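You operate a simulated robot arm through the tools that you are given. There is no shell and no other tool.

Carry out the task below with a simulated robot arm. There is one attempt and no reset: what you move stays moved.

## Task
Open the left service bench drawer, take the orange tag and leave it in the inside of the left service bench drawer and shut the drawer again. Take the tube marked "57" from the bench top by the heater and leave it on the green wiper pad. Turn the diluent dose knob to 5.0. Turn the centrifuge speed knob to 4000. Take the waste tub and put it on the tester ledge. Push the tester wash door shut. Put the teal pad in the accept tray. Do these in any order. Set down upright: tube, teal pad.

Only the result counts: the job must be done as asked and must still hold three seconds after the hand-in. Knocking over, shifting, dropping, spilling or breaking anything else fails it.

## Robot
A 6-joint arm with a four-finger gripper on a trunk, on a base that drives. Base frame: it is fixed to the floor where the robot stands at the start and does not move with it; the origin is under the middle of the robot, x ahead of it, y to its left, z up; the surface under the hand at the start is at about z = 0.9. Lengths are in m, angles in rad, forces in N, time in s.
With the tool pointing down near the work surface it reaches from about 0.18 to 0.9 m from the robot's upright axis, wherever it stands. Its first joint turns from -2.897 to 2.897 rad. Places, roughly: accept tray (23x14 cm) [-6.54, -3.52, 0.9]; centrifuge speed knob [-1.1, -3.2, 0.9]; diluent dose knob [1.2, -2.8, 1.2]; green wiper pad [0.75, 0, 1]; inside of the left service bench drawer [0.8, 0.1, 0.7]; left service bench drawer [0.7, 0.1, 0.7]; orange tag [0.5, 0.75, 1]; teal pad (5x5x6 cm) [-4.7, -2.6, 0.8]; tester ledge [-4.7, -4.8, 1]; tester wash door [-3.6, -3.7, 0.5]; tube [0.5, -2.75, 1]; waste tub [-2, -3.75, 1]. Payload 3.43 kg.
Tool frame: the origin (TCP) lies between the finger pads and is the grasp point; the fingertips stand 0.03 m ahead of it; z points along the fingers, y is the line along which they close. The gripper opens to 0.12 m. The gripper's body begins 0.085 m behind the TCP.
Orientation is that of the tool frame in the base frame, as a unit quaternion [w, x, y, z]. With the fingers straight down and closing along the base's y, the tool's x points along the base's -x, its y along +y and its z along -z.

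## Interface
- The arm moves only by the tool send_rows. Its argument "commands" is a list of rows, each an object (a shift or turn left out is 0, a gripper value left out holds the last) with "claw": the gripper command, from -1 (shut) to 1 (fully open), values between in proportion; "linear": the shift along the tool's x, y, z in m, a list of three; "rotation": the turn, a rotation vector about the tool's x, y, z in rad, a list of three. In form: [{"claw": claw, "linear": [x, y, z], "rotation": [ax, ay, az]}, ...]. A call has 1 to 20 rows; each row is the pose to reach, as a shift and turn from the pose commanded when the call began, along the tool's axes at that moment. Rows are played at 5 a second. More than 0.05 m and 0.15 rad between two rows, or a gripper value outside its range, and nothing of the call is played. A pose out of reach is approached as far as the arm can. The call stops where the force on the tool passes 40 N (or 10 N more than at its start, if that is more) or the arm is blocked; 0.2 s more then pass. The fingers move at their own pace and stop on an object; they squeeze with about 37 N. The grip force told is the motor's: it shows also when the fingers shut on nothing. Time passes only in rows, and 0.2 s behind the last, so rows that repeat a pose let the fingers close. The reply holds the time, the measured pose of the TCP, the force on the tool along the base axes, the opening and the grip force, in the units named above and with some noise, with the torque about the TCP (base axes, N m) and any sound that the robot's microphone picked up.
- Cameras (640 x 400 px; columns grow to the right, rows downward): "scene" is now at [0.0691, 0.1724, 1.4928]; the picture's right is [-0.31, -0.95, 0.00], its down [-0.42, 0.14, -0.89] and it looks along [0.85, -0.28, -0.45] (base axes); focal length 214 px, centre (320, 200). "wrist" rides on the gripper at [0.071, -0.017, -0.121] in the tool frame; the picture's right is [0.23, 0.97, 0.00], its down [-0.81, 0.19, -0.55] and it looks along [-0.54, 0.13, 0.83] (tool axes); focal length 275 px, centre (320, 200). There is no depth. A picture from a camera that has moved, and an enlarged one, comes with that camera's place and axes in the base frame and with its lens.
- grab_frame(camera): a new picture of that camera. No time passes.
- move_column(by): slides the trunk up (or, below 0, down) by that many m; the arm and the scene camera ride with it, the base frame stays. It gives what a move gives, with no picture.
- roll_base(legs): drives the robot by 1 to 6 legs, each [ahead, left, turn to the left] in m, m and rad, along the robot's own axes; the way and the turn of a leg run together, so that a leg with both is an arc; at most 1.5 m and 3.142 rad a leg. The arm and the cameras ride along, it lands a little off, and it stops where it bumps. It gives what a move gives.
- turn_head(pan, tilt): turns the head with the scene camera to pan (to the left, within 2.094 rad either way) and tilt (down, from -0.506 to 1.204), counted from straight ahead of the robot. It gives what a move gives.
- inspect(camera, box): a new picture of the part [left, top, right, bottom] of that camera's present view, enlarged. No time passes.
- finish_job(): hands the job in; it is judged then, once.

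Nothing tells you exact positions but the pictures and the camera data. Unless the task says otherwise, let go and move clear before handing in.

The tools are called after ">>>" as name(argument=value, ...) on one line, values as JSON. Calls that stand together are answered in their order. send_rows: Moves the arm, as the interface text tells. Its arguments: {"type":"object","properties":{"commands":{"type":"array","items":{"type":"object","properties":{"claw":{"type":"number"},"linear":{"type":"array","items":{"type":"number"}},"rotation":{"type":"array","items":{"type":"number"}}}}}},"required":["commands"]} The other tools are called the same way: move_column (by) slides the trunk up or down; roll_base (legs) drives the base; turn_head (pan, tilt) turns the head that bears the scene camera; grab_frame (camera) takes a picture; inspect (camera, box) takes an enlarged picture of a part of a camera's view; finish_job () hands the job in.

At the start:

```text
time: 0.0
tcp_pos: [0.5161, 0.185, 1.3729]
tool_rot: [0.0, 0.0, 1.0, 0.0]
ft_force: [-0.7, 0.3, 0.2]
moment: [0.03, 0.01, 0.05]
finger_gap: 0.1201
grasp_force: 0.1
trunk travel left (down, up): [-0.05, 0.49]
robot x, y, heading: [0.0021, 0.0008, -0.006]
head pan, tilt: [1.164, 0.916]
```

scene: 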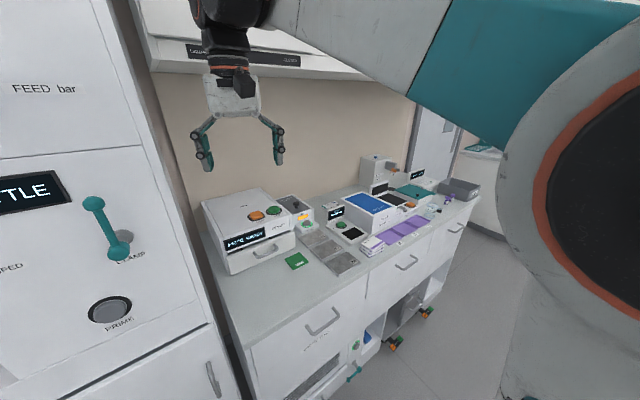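
wrist: 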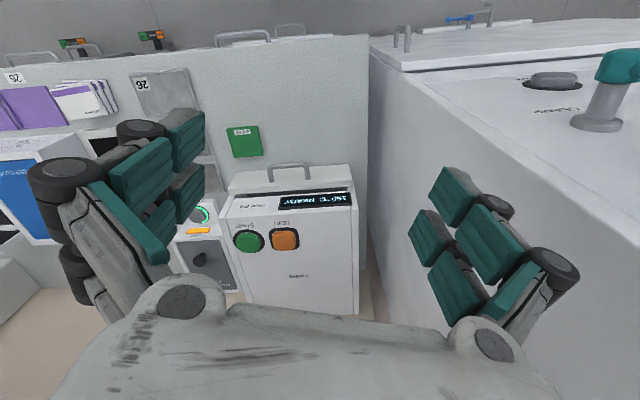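

I see a bench with a green pad, a heater-like box, and a cabinet at the left. I'll look around with the head first to locate the drawer, the orange tag and the other objects.

>>> grab_frame(camera="scene")

>>> inspect(camera="scene", box=[190, 170, 510, 370])

>>> inspect(camera="wrist", box=[0, 0, 640, 400])

```text
taken
camera scene: at [0.0691, 0.1724, 1.4928], right [-0.31, -0.95, 0.0], down [-0.42, 0.14, -0.89], along [0.85, -0.28, -0.45], focal length 214 px, centre (320, 200)
```

scene: 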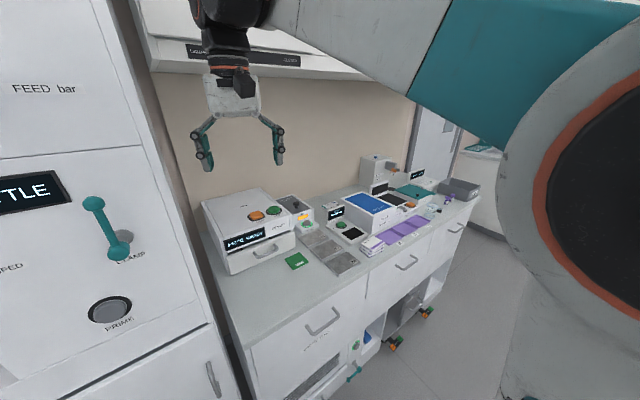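

```text
2.00 times, centred on (350, 270) of scene
camera zoom: at [0.0691, 0.1724, 1.4928], right [-0.31, -0.95, 0.0], down [-0.42, 0.14, -0.89], along [0.85, -0.28, -0.45], focal length 429 px, centre (260, 60)
```

zoom: 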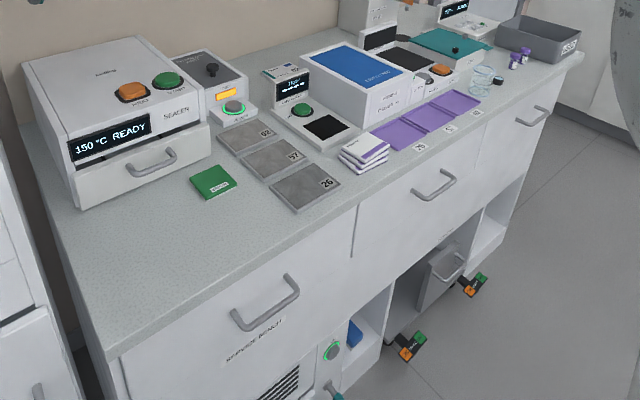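

```text
1.00 times, centred on (320, 200) of wrist (not enlarged: the box is as wide or as high as the picture)
camera zoom: at [0.4442, 0.1683, 1.4938], right [-0.23, 0.97, 0.0], down [0.81, 0.19, 0.55], along [0.54, 0.13, -0.83], focal length 275 px, centre (320, 200)
```

zoom: 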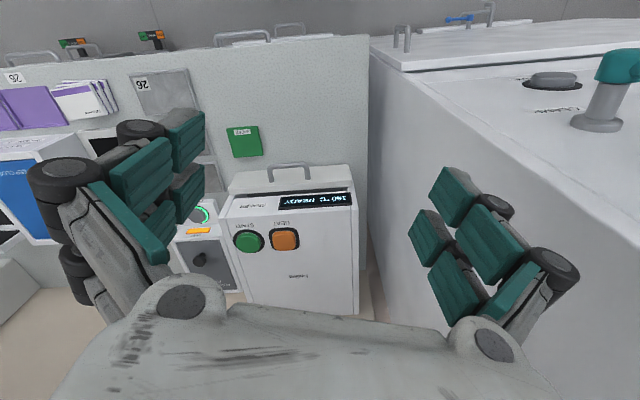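

The bench has a heated sealer, the green wiper pad and drawers below. I'll turn the head to the left to find the orange tag, and learn how pan/tilt map onto the view.

>>> turn_head(pan=1.8, tilt=0.6)

>>> grab_frame(camera="scene")

```text
time: 1.0
tcp_pos: [0.5145, 0.186, 1.3736]
tool_rot: [0.001, 0.0, 1.0, 0.0]
ft_force: [0.1, 0.1, -0.1]
moment: [-0.03, 0.01, -0.01]
finger_gap: 0.1201
grasp_force: 0.1
trunk travel left (down, up): [-0.05, 0.49]
robot x, y, heading: [-0.0021, 0.0001, 0.0]
head pan, tilt: [1.799, 0.6]
```

```text
taken
camera scene: at [0.0689, 0.1724, 1.4921], right [-0.31, -0.95, 0.0], down [-0.43, 0.14, -0.89], along [0.85, -0.28, -0.45], focal length 214 px, centre (320, 200)
```

scene: 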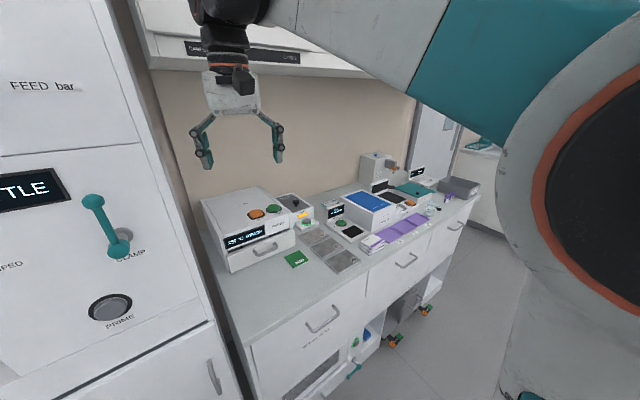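

The head reports a new pan but the picture and camera axes are unchanged. I'll try a different head setting to see whether the camera really follows.

>>> turn_head(pan=0.0, tilt=0.5)

>>> grab_frame(camera="scene")

```text
time: 2.8
tcp_pos: [0.5153, 0.1853, 1.3727]
tool_rot: [0.0, 0.0, 1.0, 0.0]
ft_force: [0.4, -0.5, -0.6]
moment: [0.02, 0.03, 0.02]
finger_gap: 0.12
grasp_force: 0.1
trunk travel left (down, up): [-0.05, 0.49]
robot x, y, heading: [-0.0015, -0.0019, 0.001]
head pan, tilt: [0.0, 0.499]
```

```text
taken
camera scene: at [0.0688, 0.1722, 1.4919], right [-0.31, -0.95, 0.0], down [-0.43, 0.14, -0.89], along [0.85, -0.28, -0.46], focal length 214 px, centre (320, 200)
```

scene: 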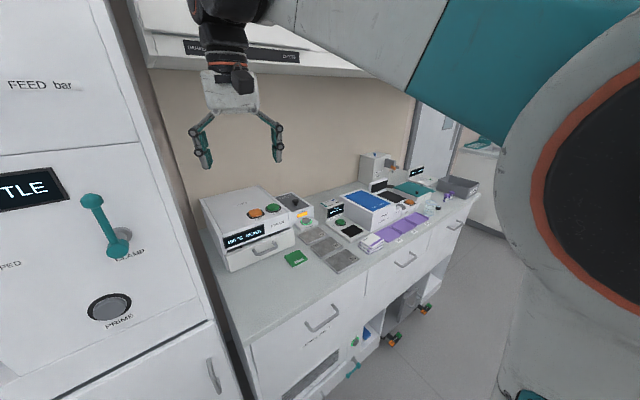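

The scene camera evidently does not follow the head, so I'll explore with the wrist camera instead. Rotating the wrist to the left to view the machine at the left and the orange tag.

>>> send_rows(commands=[{"rotation": [0, 0, -0.15]}, {"rotation": [0, 0, -0.3]}, {"rotation": [0, 0, -0.45]}, {"rotation": [0, 0, -0.6]}, {"rotation": [0, 0, -0.75]}, {"rotation": [0, 0, -0.9]}, {"rotation": [0, 0, -1.05]}, {"rotation": [0, 0, -1.2]}])

>>> grab_frame(camera="wrist")

```text
time: 4.6
tcp_pos: [0.5147, 0.1857, 1.3724]
tool_rot: [0.0, -0.565, 0.825, 0.0]
ft_force: [0.0, -0.1, 0.4]
moment: [-0.01, -0.01, -0.02]
finger_gap: 0.12
grasp_force: 0.0
trunk travel left (down, up): [-0.05, 0.49]
robot x, y, heading: [0.0001, 0.0012, 0.004]
head pan, tilt: [0.0, 0.499]
```

```text
taken
camera wrist: at [0.5059, 0.1129, 1.4935], right [-0.99, 0.14, 0.0], down [0.11, 0.83, 0.55], along [0.08, 0.55, -0.83], focal length 275 px, centre (320, 200)
```

wrist: 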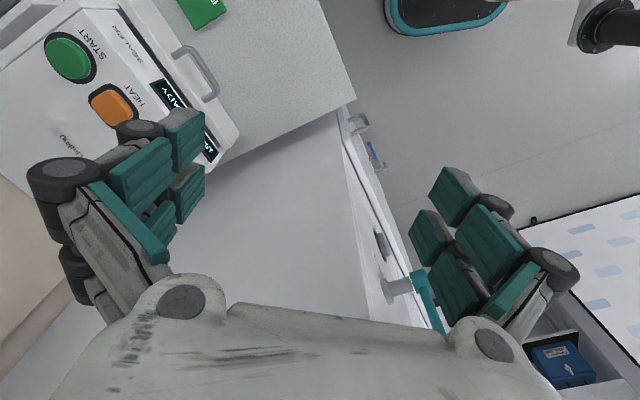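

I see the left machine's side and front edge, and a further table with a blue box beyond. I'll turn the base left to bring that side into the scene camera.

>>> roll_base(legs=[[-0.1, 0, 0.0], [0, 0, 0.8]])

>>> grab_frame(camera="scene")

>>> grab_frame(camera="wrist")

```text
time: 7.8
tcp_pos: [0.1381, 0.4931, 1.3728]
tool_rot: [0.0, 0.834, -0.551, -0.001]
ft_force: [0.3, -0.1, 0.4]
moment: [0.0, -0.01, -0.01]
finger_gap: 0.1199
grasp_force: 0.1
trunk travel left (down, up): [-0.05, 0.49]
robot x, y, heading: [-0.0982, -0.0008, 0.776]
head pan, tilt: [0.0, 0.499]
```

```text
taken
camera scene: at [-0.1706, 0.1705, 1.4923], right [0.44, -0.9, 0.0], down [-0.4, -0.2, -0.89], along [0.8, 0.39, -0.45], focal length 214 px, centre (320, 200)
```

scene: 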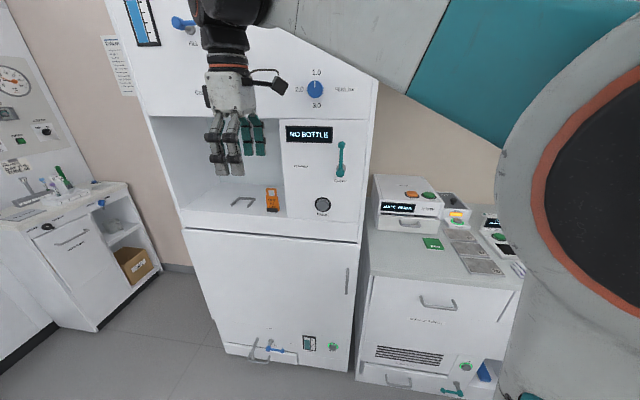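

```text
taken
camera wrist: at [0.1824, 0.434, 1.4935], right [-0.81, -0.59, 0.0], down [-0.49, 0.67, 0.55], along [-0.33, 0.44, -0.83], focal length 275 px, centre (320, 200)
```

wrist: 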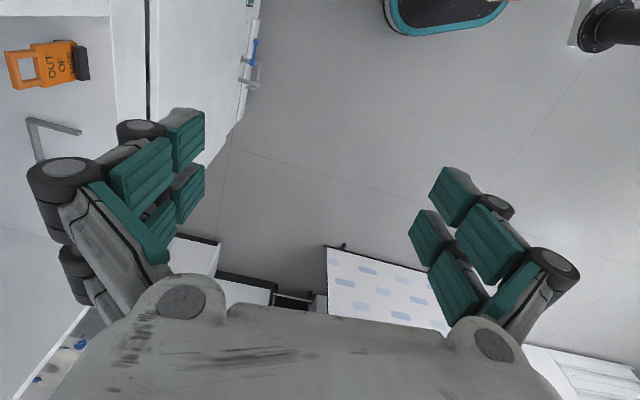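

The orange tag sits in the alcove of the left dispenser, beside a U-shaped rail. I'll zoom in on it and on the service bench front.

>>> inspect(camera="scene", box=[180, 120, 340, 220])

>>> inspect(camera="scene", box=[340, 230, 540, 400])

>>> inspect(camera="wrist", box=[0, 0, 160, 200])

```text
4.00 times, centred on (260, 170) of scene
camera zoom: at [-0.1706, 0.1705, 1.4923], right [0.44, -0.9, 0.0], down [-0.4, -0.2, -0.89], along [0.8, 0.39, -0.45], focal length 858 px, centre (560, 320)
```

zoom: 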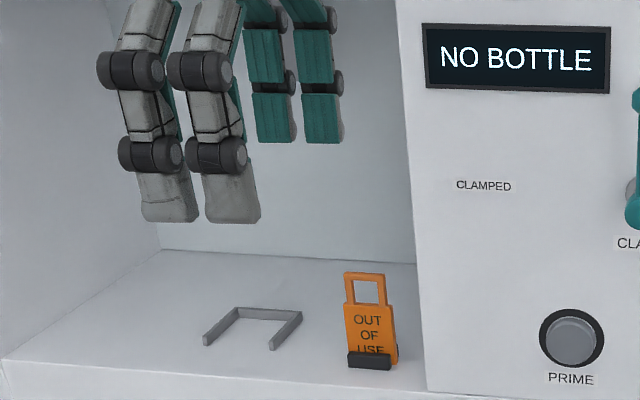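

```text
2.35 times, centred on (440, 315) of scene
camera zoom: at [-0.1706, 0.1705, 1.4923], right [0.44, -0.9, 0.0], down [-0.4, -0.2, -0.89], along [0.8, 0.39, -0.45], focal length 505 px, centre (38, -71)
```

zoom: 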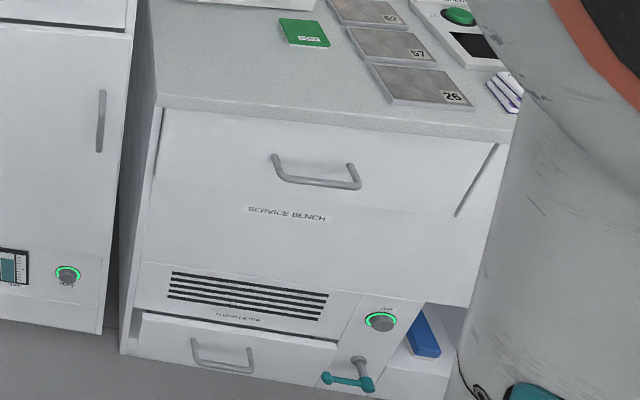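

```text
2.00 times, centred on (80, 100) of wrist
camera zoom: at [0.1824, 0.434, 1.4935], right [-0.81, -0.59, 0.0], down [-0.49, 0.67, 0.55], along [-0.33, 0.44, -0.83], focal length 551 px, centre (800, 400)
```

zoom: 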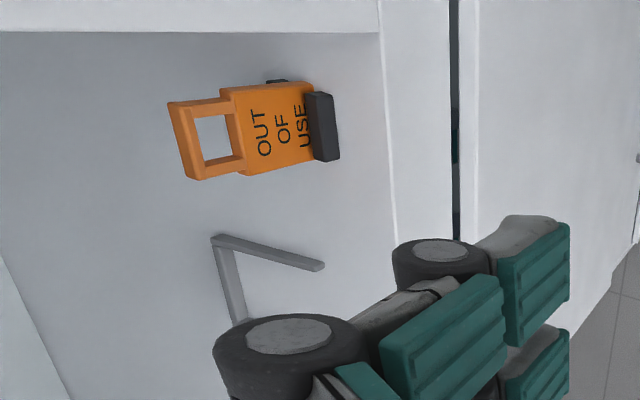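

The orange tag stands upright at about [0.43, 0.68, 1.06–1.15] in the dispenser alcove; the drawer handle is near [0.52, 0.0, 0.75], and the room furniture is rotated about 0.29 rad relative to my base frame. Before backing up I'll look around the room by turning in place.

>>> roll_base(legs=[[0, 0, 1.5]])

>>> grab_frame(camera="scene")

>>> roll_base(legs=[[0, 0, 1.5]])

>>> grab_frame(camera="scene")

```text
time: 11.9
tcp_pos: [-0.5827, 0.2597, 1.3718]
tool_rot: [0.0, 0.984, 0.178, 0.0]
ft_force: [0.6, -0.7, -0.1]
moment: [0.0, 0.01, 0.02]
finger_gap: 0.1202
grasp_force: 0.0
trunk travel left (down, up): [-0.05, 0.49]
robot x, y, heading: [-0.1015, -0.0019, 2.293]
head pan, tilt: [0.0, 0.499]
```

```text
taken
camera scene: at [-0.2717, -0.0636, 1.4925], right [0.91, 0.4, 0.0], down [0.18, -0.41, -0.89], along [-0.36, 0.82, -0.45], focal length 214 px, centre (320, 200)
```

scene: 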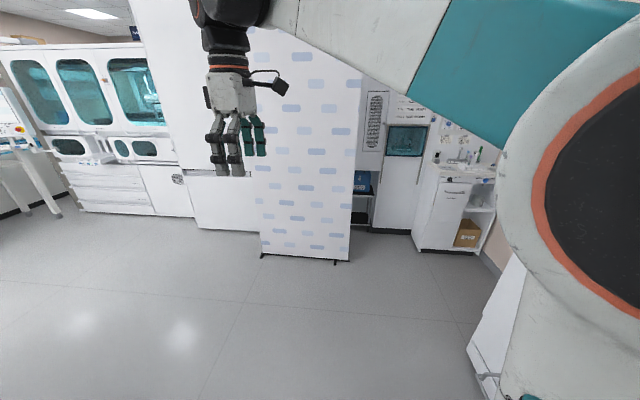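

```text
time: 15.9
tcp_pos: [-0.4149, -0.4503, 1.3716]
tool_rot: [0.001, 0.616, 0.788, 0.0]
ft_force: [-0.3, 0.6, 0.0]
moment: [-0.02, -0.03, 0.0]
finger_gap: 0.1202
grasp_force: 0.0
trunk travel left (down, up): [-0.05, 0.49]
robot x, y, heading: [-0.1017, -0.0019, -2.525]
head pan, tilt: [0.0, 0.499]
```

```text
taken
camera scene: at [-0.0541, -0.1786, 1.4927], right [-0.3, 0.95, 0.0], down [0.43, 0.13, -0.89], along [-0.85, -0.27, -0.45], focal length 214 px, centre (320, 200)
```

scene: 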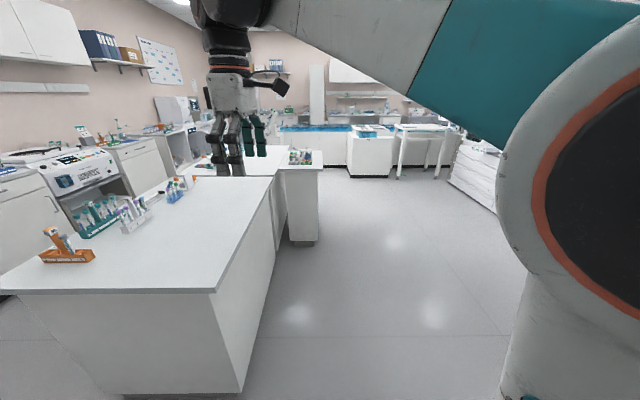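

There's an island bench behind-right (corner about [-0.43, -0.67]) and an open aisle behind. One more turn to see the right-hand side.

>>> inspect(camera="scene", box=[0, 0, 320, 200])

>>> inspect(camera="scene", box=[200, 60, 520, 260])

>>> roll_base(legs=[[0, 0, 1.4]])

>>> grab_frame(camera="scene")

```text
2.00 times, centred on (160, 100) of scene
camera zoom: at [-0.0541, -0.1786, 1.4927], right [-0.3, 0.95, 0.0], down [0.43, 0.13, -0.89], along [-0.85, -0.27, -0.45], focal length 429 px, centre (640, 400)
```

zoom: 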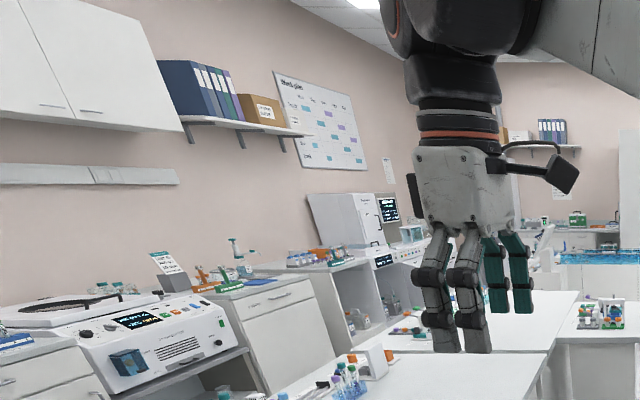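

```text
2.00 times, centred on (360, 160) of scene
camera zoom: at [-0.0541, -0.1786, 1.4927], right [-0.3, 0.95, 0.0], down [0.43, 0.13, -0.89], along [-0.85, -0.27, -0.45], focal length 429 px, centre (240, 280)
```

zoom: 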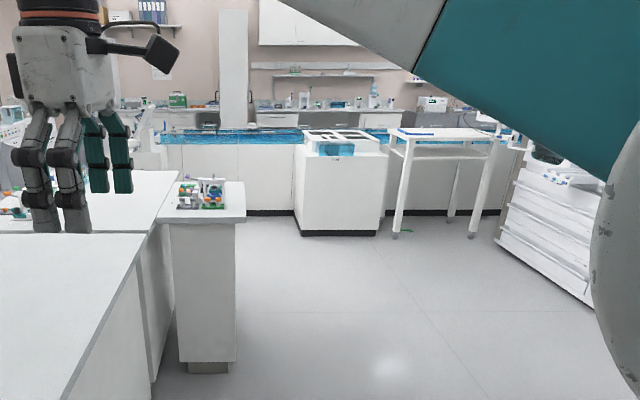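

```text
time: 19.8
tcp_pos: [0.2925, -0.3821, 1.3723]
tool_rot: [0.0, -0.042, 0.999, 0.0]
ft_force: [-0.1, 0.1, 0.3]
moment: [0.0, -0.01, -0.01]
finger_gap: 0.12
grasp_force: 0.1
trunk travel left (down, up): [-0.05, 0.49]
robot x, y, heading: [-0.099, -0.0009, -1.12]
head pan, tilt: [0.0, 0.499]
```

```text
taken
camera scene: at [0.0855, 0.0157, 1.4928], right [-0.99, -0.14, 0.0], down [-0.06, 0.44, -0.89], along [0.13, -0.89, -0.45], focal length 214 px, centre (320, 200)
```

scene: 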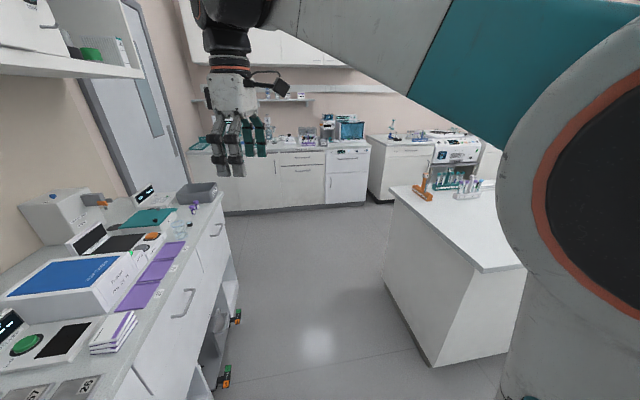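

Now I have a map: the service bench ahead, an island behind-right and the far wall bench along the -y side. I'll square up to the service bench, with the drawer handle straight ahead at about 0.8 m.

>>> roll_base(legs=[[0, 0, 1.405], [-0.2, -0.175, 0]])

>>> grab_frame(camera="scene")

>>> grab_frame(camera="wrist")

```text
time: 25.2
tcp_pos: [0.1966, 0.1085, 1.3733]
tool_rot: [0.0, -0.689, 0.725, 0.0]
ft_force: [-0.5, 0.0, 1.0]
moment: [0.02, 0.03, 0.0]
finger_gap: 0.1198
grasp_force: 0.1
trunk travel left (down, up): [-0.05, 0.49]
robot x, y, heading: [-0.2387, -0.2328, 0.318]
head pan, tilt: [0.0, 0.499]
```

```text
taken
camera scene: at [-0.2229, -0.0446, 1.4929], right [0.01, -1.0, 0.0], down [-0.45, 0.0, -0.9], along [0.89, 0.01, -0.45], focal length 214 px, centre (320, 200)
```

scene: 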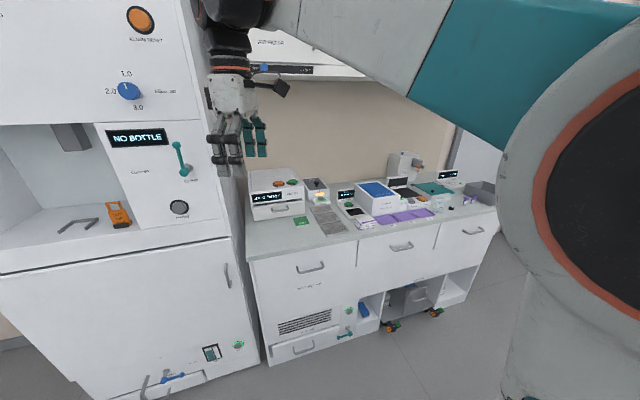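

```text
taken
camera wrist: at [0.2105, 0.0362, 1.4935], right [-0.98, -0.18, 0.0], down [-0.15, 0.82, 0.55], along [-0.1, 0.54, -0.83], focal length 275 px, centre (320, 200)
```

wrist: 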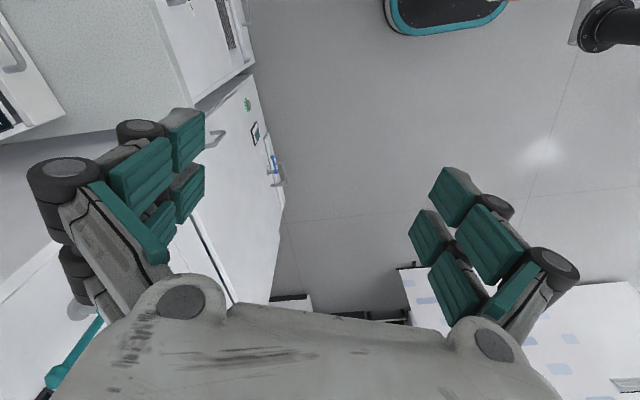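

>>> inspect(camera="scene", box=[240, 200, 400, 300])

>>> inspect(camera="scene", box=[240, 270, 480, 400])

```text
4.00 times, centred on (320, 250) of scene
camera zoom: at [-0.2229, -0.0446, 1.4929], right [0.01, -1.0, 0.0], down [-0.45, 0.0, -0.9], along [0.89, 0.01, -0.45], focal length 858 px, centre (320, 0)
```

zoom: 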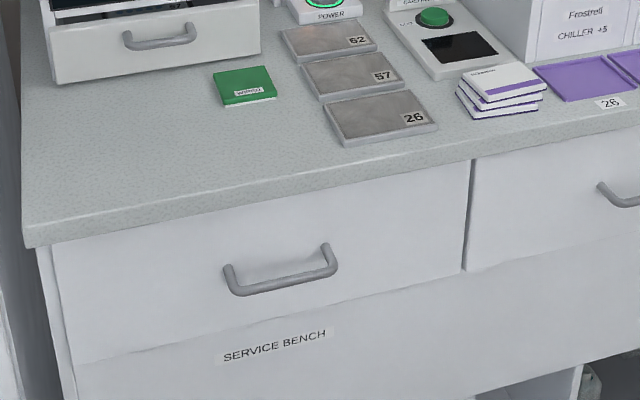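

```text
2.67 times, centred on (360, 335) of scene
camera zoom: at [-0.2229, -0.0446, 1.4929], right [0.01, -1.0, 0.0], down [-0.45, 0.0, -0.9], along [0.89, 0.01, -0.45], focal length 572 px, centre (213, -160)
```

zoom: 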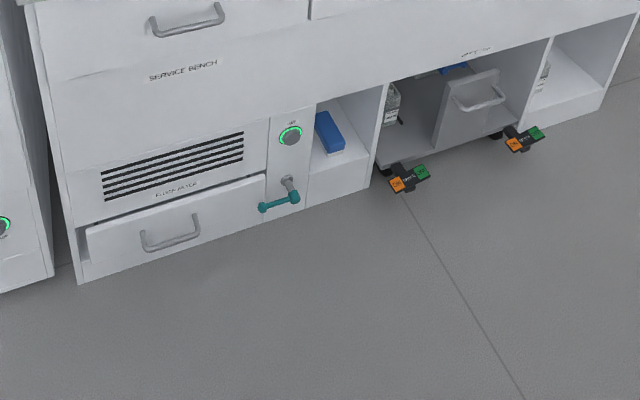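

The left drawer's handle bar is about [0.505, 0.0, 0.76] and my heading is almost square with the bench. I'll move the gripper forward and align its axes with the bench before pitching it level.

>>> send_rows(commands=[{"linear": [0.01875, -0.0201, 0.03375], "rotation": [0, 0, -0.0451]}, {"linear": [0.0375, -0.0402, 0.0675], "rotation": [0, 0, -0.0902]}, {"linear": [0.05625, -0.0603, 0.10125], "rotation": [0, 0, -0.1353]}, {"linear": [0.075, -0.0804, 0.135], "rotation": [0, 0, -0.1804]}, {"linear": [0.09375, -0.1005, 0.16875], "rotation": [0, 0, -0.2255]}, {"linear": [0.1125, -0.1206, 0.2025], "rotation": [0, 0, -0.2706]}, {"linear": [0.13125, -0.1407, 0.23625], "rotation": [0, 0, -0.3157]}, {"linear": [0.15, -0.161, 0.27], "rotation": [0, 0, -0.361]}, {"linear": [0.15, -0.161, 0.27], "rotation": [0, 0, -0.361]}])

```text
time: 27.2
tcp_pos: [0.3525, -0.0516, 1.0973]
tool_rot: [-0.001, 0.808, -0.589, 0.0]
ft_force: [1.6, -0.8, -0.7]
moment: [-0.03, 0.02, 0.0]
finger_gap: 0.1198
grasp_force: 0.1
trunk travel left (down, up): [-0.05, 0.49]
robot x, y, heading: [-0.2348, -0.2279, 0.317]
head pan, tilt: [0.0, 0.499]
```

Axes are aligned with the bench. Now pitch the tool level (closing vertically) while lowering towards handle height.

>>> send_rows(commands=[{"linear": [0, 0, 0.027], "rotation": [0.143, 0, 0]}, {"linear": [0, 0, 0.054], "rotation": [0.286, 0, 0]}, {"linear": [0, 0, 0.081], "rotation": [0.428, 0, 0]}, {"linear": [0, 0, 0.108], "rotation": [0.571, 0, 0]}, {"linear": [0, 0, 0.135], "rotation": [0.714, 0, 0]}, {"linear": [0, 0, 0.162], "rotation": [0.857, 0, 0]}, {"linear": [0, 0, 0.189], "rotation": [1.0, 0, 0]}, {"linear": [0, 0, 0.216], "rotation": [1.142, 0, 0]}, {"linear": [0, 0, 0.243], "rotation": [1.285, 0, 0]}, {"linear": [0, 0, 0.27], "rotation": [1.428, 0, 0]}, {"linear": [0, 0, 0.297], "rotation": [1.571, 0, 0]}, {"linear": [0, 0, 0.297], "rotation": [1.571, 0, 0]}])

>>> grab_frame(camera="wrist")

>>> grab_frame(camera="scene")

```text
time: 29.8
tcp_pos: [0.5016, -0.014, 0.9689]
tool_rot: [-0.566, 0.575, -0.415, 0.42]
ft_force: [0.7, -0.3, -0.2]
moment: [0.07, -0.02, 0.01]
finger_gap: 0.1199
grasp_force: 0.1
out of reach, approached as far as the arm can: row 7, 8, 9, 10, 11, 12
trunk travel left (down, up): [-0.05, 0.49]
robot x, y, heading: [-0.2332, -0.2293, 0.318]
head pan, tilt: [0.0, 0.499]
```

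```text
taken
camera wrist: at [0.409, -0.1187, 0.9882], right [0.07, -0.23, -0.97], down [-0.77, 0.6, -0.2], along [0.63, 0.76, -0.14], focal length 275 px, centre (320, 200)
```

wrist: 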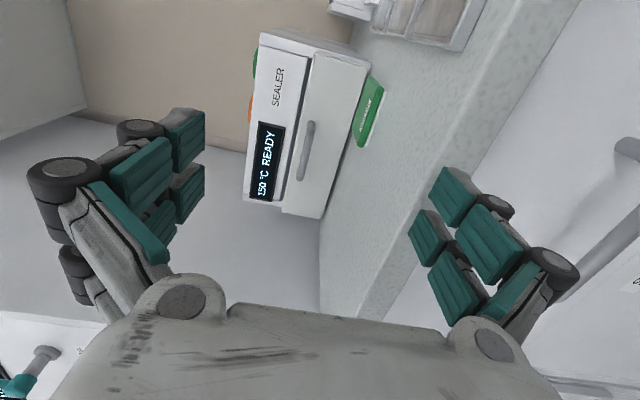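

```text
taken
camera scene: at [-0.2271, -0.0166, 1.4895], right [0.31, -0.95, 0.0], down [-0.46, -0.15, -0.88], along [0.83, 0.28, -0.48], focal length 214 px, centre (320, 200)
```

scene: 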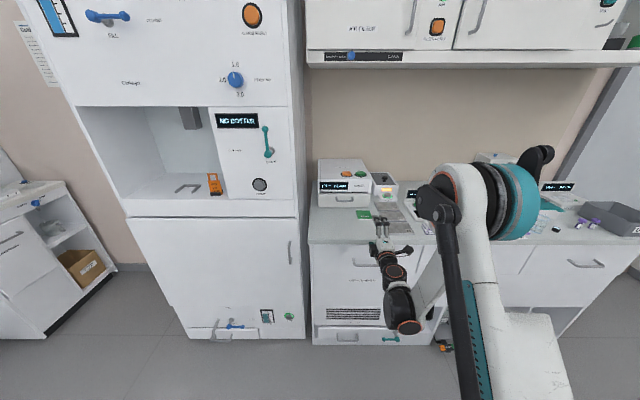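

The view now matches pan 0 (so the head did eventually follow), and the arm could not reach that low: it ended at z = 0.97. Let me check the head response again and see what limits the arm.

>>> turn_head(pan=-0.1, tilt=0.75)

>>> grab_frame(camera="scene")

```text
time: 30.5
tcp_pos: [0.5013, -0.014, 0.97]
tool_rot: [-0.567, 0.575, -0.414, 0.42]
ft_force: [-0.6, 0.1, 0.5]
moment: [-0.03, -0.05, -0.03]
finger_gap: 0.12
grasp_force: 0.0
trunk travel left (down, up): [-0.05, 0.49]
robot x, y, heading: [-0.2331, -0.2316, 0.319]
head pan, tilt: [-0.099, 0.75]
```

```text
taken
camera scene: at [-0.2335, -0.0273, 1.4676], right [0.22, -0.98, 0.0], down [-0.67, -0.15, -0.73], along [0.71, 0.16, -0.68], focal length 214 px, centre (320, 200)
```

scene: 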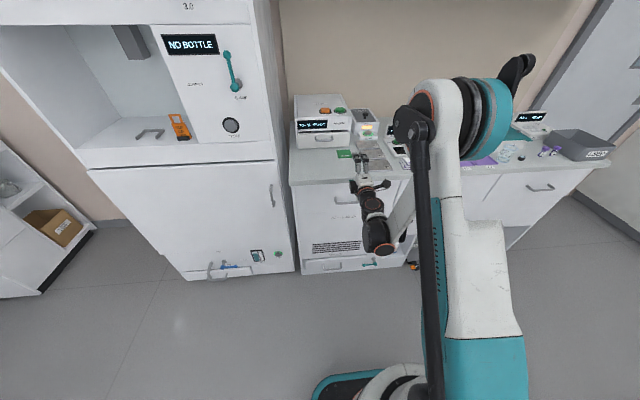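

The head camera works now, showing the arm's layout. The low, level pose seems reachable only at longer extension, so I'll back the base up 0.2 m and then lower the level gripper.

>>> roll_base(legs=[[-0.2, 0, 0]])

>>> send_rows(commands=[{"linear": [0, 0.04, 0]}, {"linear": [0, 0.08, 0]}, {"linear": [0, 0.12, 0]}, {"linear": [0, 0.16, 0]}, {"linear": [0, 0.2, 0]}, {"linear": [0, 0.2, 0]}])

>>> grab_frame(camera="scene")

>>> grab_frame(camera="wrist")

```text
time: 32.1
tcp_pos: [0.3079, -0.0775, 0.9701]
tool_rot: [-0.57, 0.572, -0.418, 0.417]
ft_force: [-0.2, 0.6, -0.9]
moment: [-0.02, 0.01, 0.01]
finger_gap: 0.1201
grasp_force: 0.1
trunk travel left (down, up): [-0.05, 0.49]
robot x, y, heading: [-0.4289, -0.293, 0.315]
head pan, tilt: [-0.099, 0.75]
```

```text
time: 33.5
tcp_pos: [0.4001, -0.0514, 0.8003]
tool_rot: [-0.57, 0.572, -0.419, 0.415]
ft_force: [1.0, 0.0, -0.8]
moment: [0.0, 0.0, 0.02]
finger_gap: 0.1201
grasp_force: 0.1
out of reach, approached as far as the arm can: row 1, 2, 3, 4, 5, 6
trunk travel left (down, up): [-0.05, 0.49]
robot x, y, heading: [-0.428, -0.2964, 0.322]
head pan, tilt: [-0.099, 0.75]
```

```text
taken
camera scene: at [-0.4255, -0.0909, 1.4675], right [0.22, -0.98, 0.0], down [-0.67, -0.15, -0.73], along [0.71, 0.16, -0.68], focal length 214 px, centre (320, 200)
```

scene: 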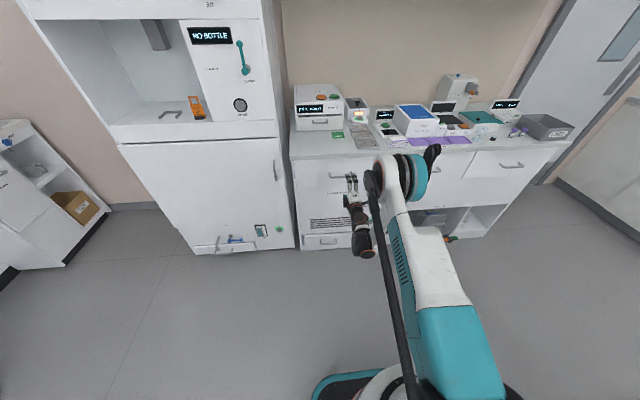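

```text
taken
camera wrist: at [0.3074, -0.1557, 0.8182], right [0.06, -0.22, -0.97], down [-0.77, 0.6, -0.19], along [0.63, 0.77, -0.13], focal length 275 px, centre (320, 200)
```

wrist: 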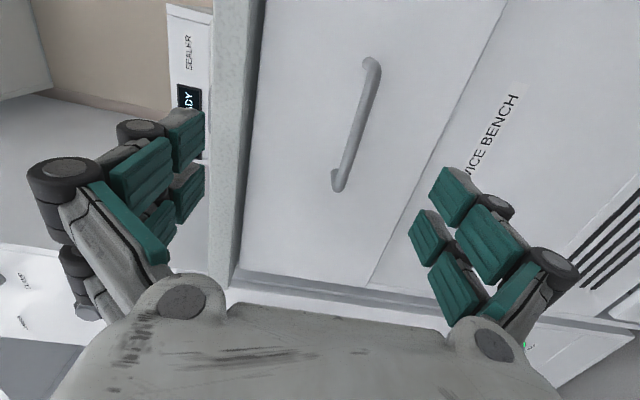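

Handle is now in the wrist view, about 0.117 m ahead and 3 cm lower than the TCP. I'll extend slightly while lowering so the level pose stays in reach.

>>> send_rows(commands=[{"linear": [0, 0.012, 0.02]}, {"linear": [0, 0.024, 0.035]}, {"linear": [0, 0.034, 0.045]}, {"linear": [0, 0.034, 0.045]}])

>>> grab_frame(camera="wrist")

```text
time: 34.5
tcp_pos: [0.4422, -0.0365, 0.7658]
tool_rot: [-0.569, 0.573, -0.418, 0.416]
ft_force: [0.2, 0.2, -0.9]
moment: [0.0, -0.01, 0.02]
finger_gap: 0.12
grasp_force: 0.0
trunk travel left (down, up): [-0.05, 0.49]
robot x, y, heading: [-0.4225, -0.2916, 0.319]
head pan, tilt: [-0.099, 0.75]
```

```text
taken
camera wrist: at [0.3493, -0.142, 0.784], right [0.07, -0.22, -0.97], down [-0.77, 0.6, -0.19], along [0.63, 0.77, -0.13], focal length 275 px, centre (320, 200)
```

wrist: 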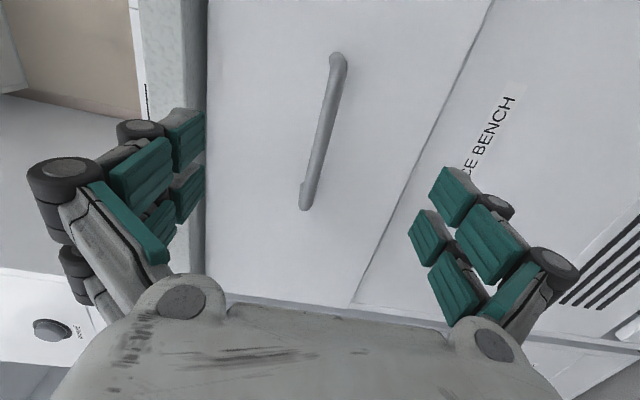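

The handle bar lies at about my TCP height and straight ahead. I'll roll forward 6 cm with the gripper open and re-check.

>>> roll_base(legs=[[0.06, 0, 0]])

>>> grab_frame(camera="wrist")

```text
time: 35.5
tcp_pos: [0.501, -0.0161, 0.7667]
tool_rot: [-0.569, 0.573, -0.418, 0.415]
ft_force: [-0.1, 0.9, 0.1]
moment: [-0.01, 0.05, 0.01]
finger_gap: 0.12
grasp_force: 0.1
trunk travel left (down, up): [-0.05, 0.49]
robot x, y, heading: [-0.366, -0.2766, 0.323]
head pan, tilt: [-0.099, 0.75]
```

```text
taken
camera wrist: at [0.407, -0.1221, 0.7845], right [0.07, -0.22, -0.97], down [-0.78, 0.6, -0.19], along [0.63, 0.77, -0.13], focal length 275 px, centre (320, 200)
```

wrist: 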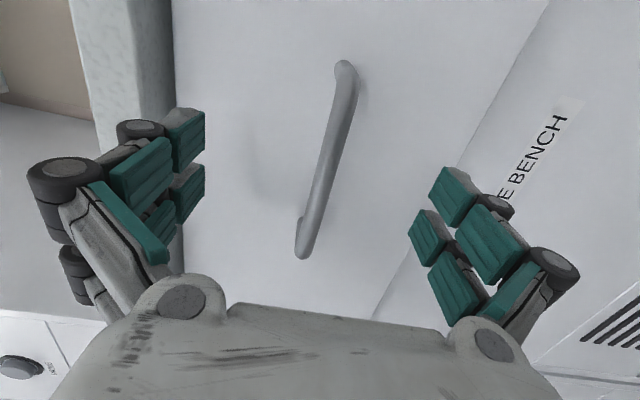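

The bar is now about 3–4 cm ahead between the finger planes. I'll advance 2.5 cm with the arm and check forces.

>>> send_rows(commands=[{"linear": [0, 0, 0.01]}, {"linear": [0, 0, 0.02]}, {"linear": [0, 0, 0.025]}])

>>> grab_frame(camera="wrist")

```text
time: 36.3
tcp_pos: [0.5244, -0.0112, 0.767]
tool_rot: [-0.57, 0.573, -0.417, 0.415]
ft_force: [1.1, -0.6, -0.8]
moment: [-0.01, 0.02, -0.02]
finger_gap: 0.1198
grasp_force: 0.2
trunk travel left (down, up): [-0.05, 0.49]
robot x, y, heading: [-0.3682, -0.272, 0.325]
head pan, tilt: [-0.099, 0.75]
```

```text
taken
camera wrist: at [0.4313, -0.115, 0.7845], right [0.06, -0.22, -0.97], down [-0.78, 0.6, -0.19], along [0.63, 0.77, -0.13], focal length 275 px, centre (320, 200)
```

wrist: 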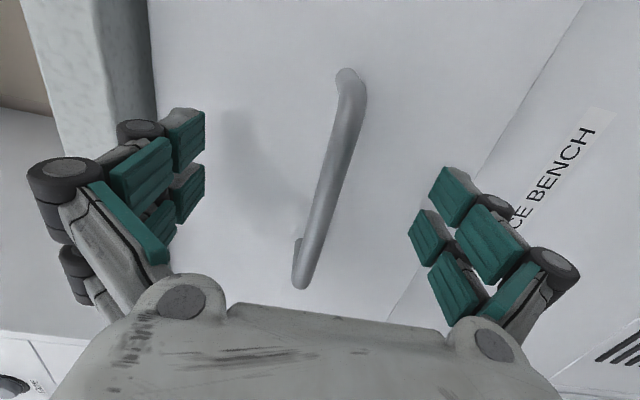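

The bar is between the fingers, about 1 cm beyond the TCP. Closing the gripper on it.

>>> send_rows(commands=[{"claw": -1}, {"claw": -1}, {"claw": -1}, {"claw": -1}])

>>> grab_frame(camera="wrist")

```text
time: 37.2
tcp_pos: [0.5227, -0.0115, 0.7634]
tool_rot: [-0.569, 0.573, -0.419, 0.416]
ft_force: [0.5, -0.7, -20.0]
moment: [0.05, -0.19, -0.23]
finger_gap: 0.0102
grasp_force: 41.5
trunk travel left (down, up): [-0.05, 0.49]
robot x, y, heading: [-0.3689, -0.2741, 0.325]
head pan, tilt: [-0.099, 0.75]
stopped in row 4: the force on the tool passed its limit at 42 N (the readings are from after the stop); the commanded pose is now the measured one
```

```text
taken
camera wrist: at [0.4311, -0.1152, 0.7812], right [0.06, -0.22, -0.97], down [-0.78, 0.6, -0.19], along [0.63, 0.77, -0.13], focal length 275 px, centre (320, 200)
```

wrist: 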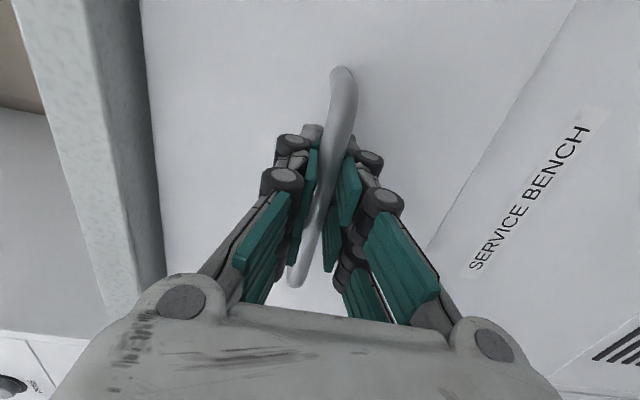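

The handle is held (gap 1 cm). Pulling gently with the arm first to feel the drawer.

>>> send_rows(commands=[{"linear": [0, 0.002, -0.01], "claw": -1}, {"linear": [0, 0.002, -0.02], "claw": -1}, {"linear": [0, 0.002, -0.03], "claw": -1}, {"linear": [0, 0.002, -0.03], "claw": -1}])

>>> grab_frame(camera="wrist")

```text
time: 38.2
tcp_pos: [0.4954, -0.0192, 0.7632]
tool_rot: [-0.569, 0.573, -0.418, 0.416]
ft_force: [1.1, 0.2, -11.8]
moment: [-0.02, -0.09, 0.09]
finger_gap: 0.0102
grasp_force: 41.9
trunk travel left (down, up): [-0.05, 0.49]
robot x, y, heading: [-0.3686, -0.2722, 0.321]
head pan, tilt: [-0.099, 0.75]
```

```text
taken
camera wrist: at [0.403, -0.1243, 0.7811], right [0.06, -0.22, -0.97], down [-0.78, 0.6, -0.19], along [0.63, 0.77, -0.13], focal length 275 px, centre (320, 200)
```

wrist: 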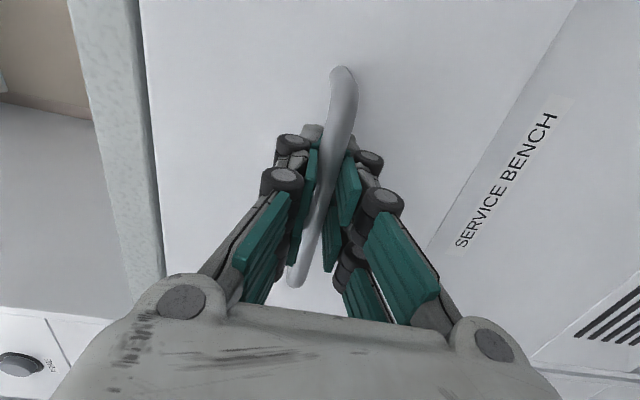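

The drawer slides with the handle. I'll pull it farther by rolling the base straight back.

>>> roll_base(legs=[[-0.12, 0, 0]])

>>> roll_base(legs=[[-0.12, 0, 0]])

>>> grab_frame(camera="wrist")

>>> grab_frame(camera="scene")

```text
time: 39.4
tcp_pos: [0.3809, -0.0565, 0.7635]
tool_rot: [-0.569, 0.574, -0.417, 0.415]
ft_force: [-7.2, 21.0, -11.7]
moment: [0.38, 0.04, 0.88]
finger_gap: 0.0103
grasp_force: 41.7
trunk travel left (down, up): [-0.05, 0.49]
robot x, y, heading: [-0.4852, -0.3111, 0.32]
head pan, tilt: [-0.099, 0.75]
```

```text
time: 40.7
tcp_pos: [0.2707, -0.093, 0.7625]
tool_rot: [-0.571, 0.574, -0.417, 0.414]
ft_force: [2.8, -3.6, -10.2]
moment: [-0.14, -0.07, -0.28]
finger_gap: 0.0101
grasp_force: 42.1
trunk travel left (down, up): [-0.05, 0.49]
robot x, y, heading: [-0.5937, -0.3494, 0.326]
head pan, tilt: [-0.099, 0.75]
```

```text
taken
camera wrist: at [0.1783, -0.1977, 0.7811], right [0.06, -0.22, -0.97], down [-0.78, 0.6, -0.19], along [0.63, 0.77, -0.13], focal length 275 px, centre (320, 200)
```

wrist: 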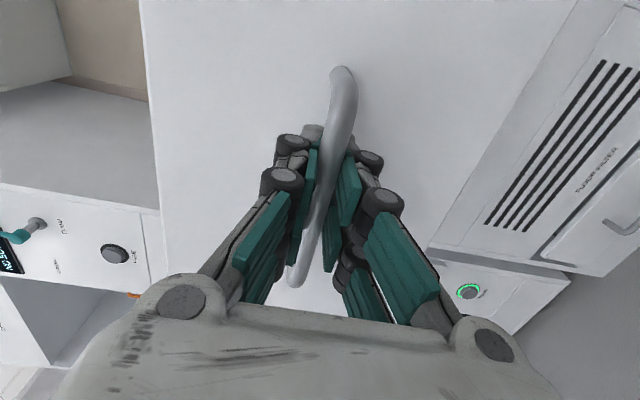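

```text
taken
camera scene: at [-0.5918, -0.1462, 1.4675], right [0.22, -0.98, 0.0], down [-0.67, -0.15, -0.73], along [0.71, 0.16, -0.68], focal length 214 px, centre (320, 200)
```

scene: 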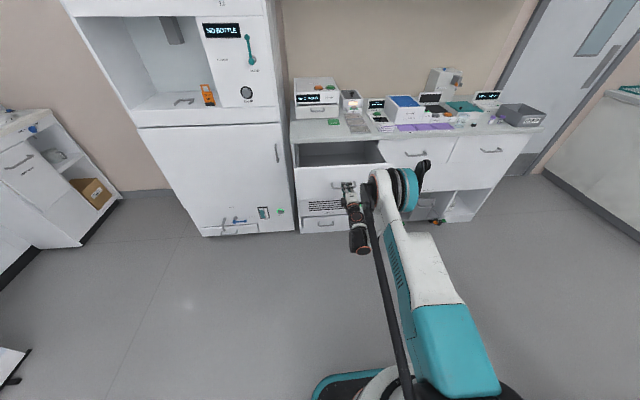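

The drawer is open about 0.26 m. I'll release the handle and back away.

>>> send_rows(commands=[{"claw": 0.0}, {"claw": 0.2}, {"claw": 0.2}])

>>> roll_base(legs=[[-0.1, 0.0, 0]])

>>> grab_frame(camera="scene")

>>> inspect(camera="scene", box=[240, 60, 400, 260])

```text
time: 41.5
tcp_pos: [0.2708, -0.0918, 0.7635]
tool_rot: [-0.57, 0.574, -0.417, 0.414]
ft_force: [-0.5, -0.6, 0.0]
moment: [-0.01, 0.0, -0.01]
finger_gap: 0.0719
grasp_force: 0.0
trunk travel left (down, up): [-0.05, 0.49]
robot x, y, heading: [-0.5921, -0.3479, 0.321]
head pan, tilt: [-0.099, 0.75]
```

```text
time: 42.6
tcp_pos: [0.1755, -0.1227, 0.7639]
tool_rot: [-0.57, 0.574, -0.417, 0.414]
ft_force: [-0.8, -0.7, -1.3]
moment: [0.04, -0.01, 0.0]
finger_gap: 0.0718
grasp_force: 0.0
trunk travel left (down, up): [-0.05, 0.49]
robot x, y, heading: [-0.6855, -0.3792, 0.321]
head pan, tilt: [-0.099, 0.75]
```

```text
taken
camera scene: at [-0.6868, -0.1774, 1.4675], right [0.22, -0.98, 0.0], down [-0.67, -0.15, -0.73], along [0.71, 0.16, -0.68], focal length 214 px, centre (320, 200)
```

scene: 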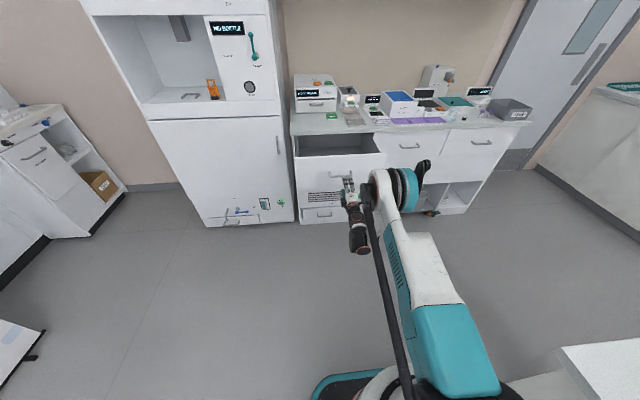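

```text
2.00 times, centred on (320, 160) of scene
camera zoom: at [-0.6868, -0.1774, 1.4675], right [0.22, -0.98, 0.0], down [-0.67, -0.15, -0.73], along [0.71, 0.16, -0.68], focal length 429 px, centre (320, 280)
```

zoom: 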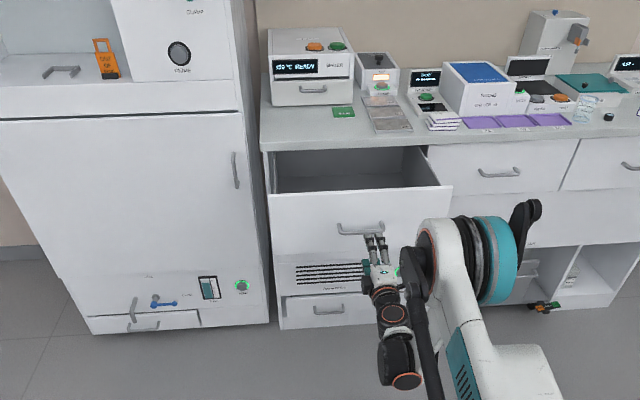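

The drawer is open and empty. Next is the orange tag: I'll raise the arm while rolling the gripper so it closes horizontally.

>>> send_rows(commands=[{"linear": [0, -0.036, 0], "rotation": [0, 0, 0.143], "claw": 0.2}, {"linear": [0, -0.072, 0], "rotation": [0, 0, 0.286]}, {"linear": [0, -0.108, 0], "rotation": [0, 0, 0.428]}, {"linear": [0, -0.144, 0], "rotation": [0, 0, 0.571]}, {"linear": [0, -0.18, 0], "rotation": [0, 0, 0.714]}, {"linear": [0, -0.216, 0], "rotation": [0, 0, 0.857]}, {"linear": [0, -0.252, 0], "rotation": [0, 0, 1.0]}, {"linear": [0, -0.288, 0], "rotation": [0, 0, 1.142]}, {"linear": [0, -0.324, 0], "rotation": [0, 0, 1.285]}, {"linear": [0, -0.36, 0], "rotation": [0, 0, 1.428]}, {"linear": [0, -0.4, 0], "rotation": [0, 0, 1.571]}, {"linear": [0, -0.4, 0], "rotation": [0, 0, 1.571]}])

```text
time: 45.2
tcp_pos: [0.1782, -0.1251, 1.1632]
tool_rot: [0.696, -0.11, 0.701, 0.111]
ft_force: [-0.5, -0.1, 0.8]
moment: [-0.02, -0.03, -0.01]
finger_gap: 0.072
grasp_force: 0.1
trunk travel left (down, up): [-0.05, 0.49]
robot x, y, heading: [-0.6839, -0.3827, 0.321]
head pan, tilt: [-0.099, 0.75]
```

Tool is level with its closing axis parallel to the furniture. I'll drive left in front of the dispenser, then pull the arm in and pitch it down about 45°.

>>> roll_base(legs=[[0, 0.66, 0]])

>>> send_rows(commands=[{"linear": [0, 0, -0.035], "rotation": [0, 0.131, 0], "claw": 0.6}, {"linear": [0, 0, -0.07], "rotation": [0, 0.262, 0]}, {"linear": [0, 0, -0.105], "rotation": [0, 0.393, 0]}, {"linear": [0, 0, -0.14], "rotation": [0, 0.524, 0]}, {"linear": [0, 0, -0.175], "rotation": [0, 0.654, 0]}, {"linear": [0, 0, -0.21], "rotation": [0, 0.785, 0]}, {"linear": [0, 0, -0.21], "rotation": [0, 0.785, 0]}])

>>> grab_frame(camera="wrist")

>>> grab_frame(camera="scene")

```text
time: 48.8
tcp_pos: [-0.0231, 0.4884, 1.1633]
tool_rot: [0.696, -0.109, 0.701, 0.109]
ft_force: [-0.1, -0.1, -0.8]
moment: [0.01, 0.01, 0.01]
finger_gap: 0.072
grasp_force: 0.0
trunk travel left (down, up): [-0.05, 0.49]
robot x, y, heading: [-0.893, 0.24, 0.316]
head pan, tilt: [-0.099, 0.75]
```

```text
time: 50.4
tcp_pos: [-0.2267, 0.4252, 1.1631]
tool_rot: [0.375, -0.141, 0.914, 0.058]
ft_force: [-0.7, -0.2, 0.2]
moment: [0.04, 0.0, -0.02]
finger_gap: 0.0961
grasp_force: 0.0
out of reach, approached as far as the arm can: row 1
trunk travel left (down, up): [-0.05, 0.49]
robot x, y, heading: [-0.8948, 0.2432, 0.318]
head pan, tilt: [-0.099, 0.75]
```

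```text
taken
camera wrist: at [-0.3497, 0.3686, 1.2005], right [-0.45, 0.88, -0.16], down [0.12, 0.24, 0.96], along [0.88, 0.41, -0.22], focal length 275 px, centre (320, 200)
```

wrist: 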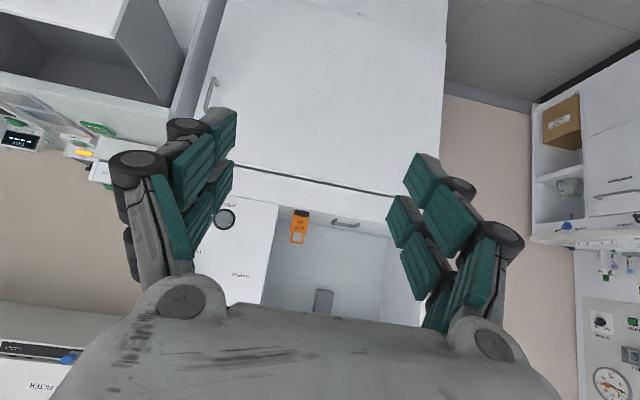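

```text
taken
camera scene: at [-0.8906, 0.4441, 1.4675], right [0.21, -0.98, 0.0], down [-0.67, -0.14, -0.73], along [0.71, 0.16, -0.68], focal length 214 px, centre (320, 200)
```

scene: 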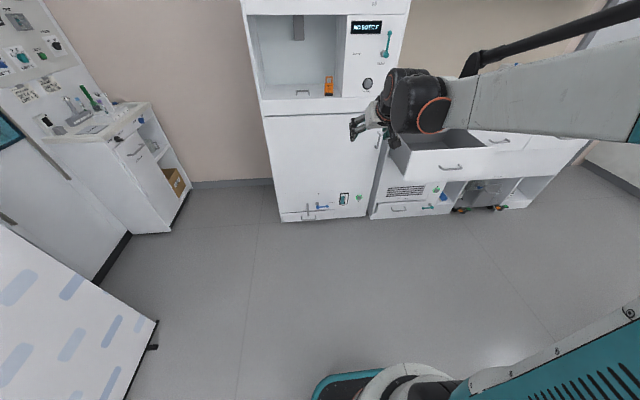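

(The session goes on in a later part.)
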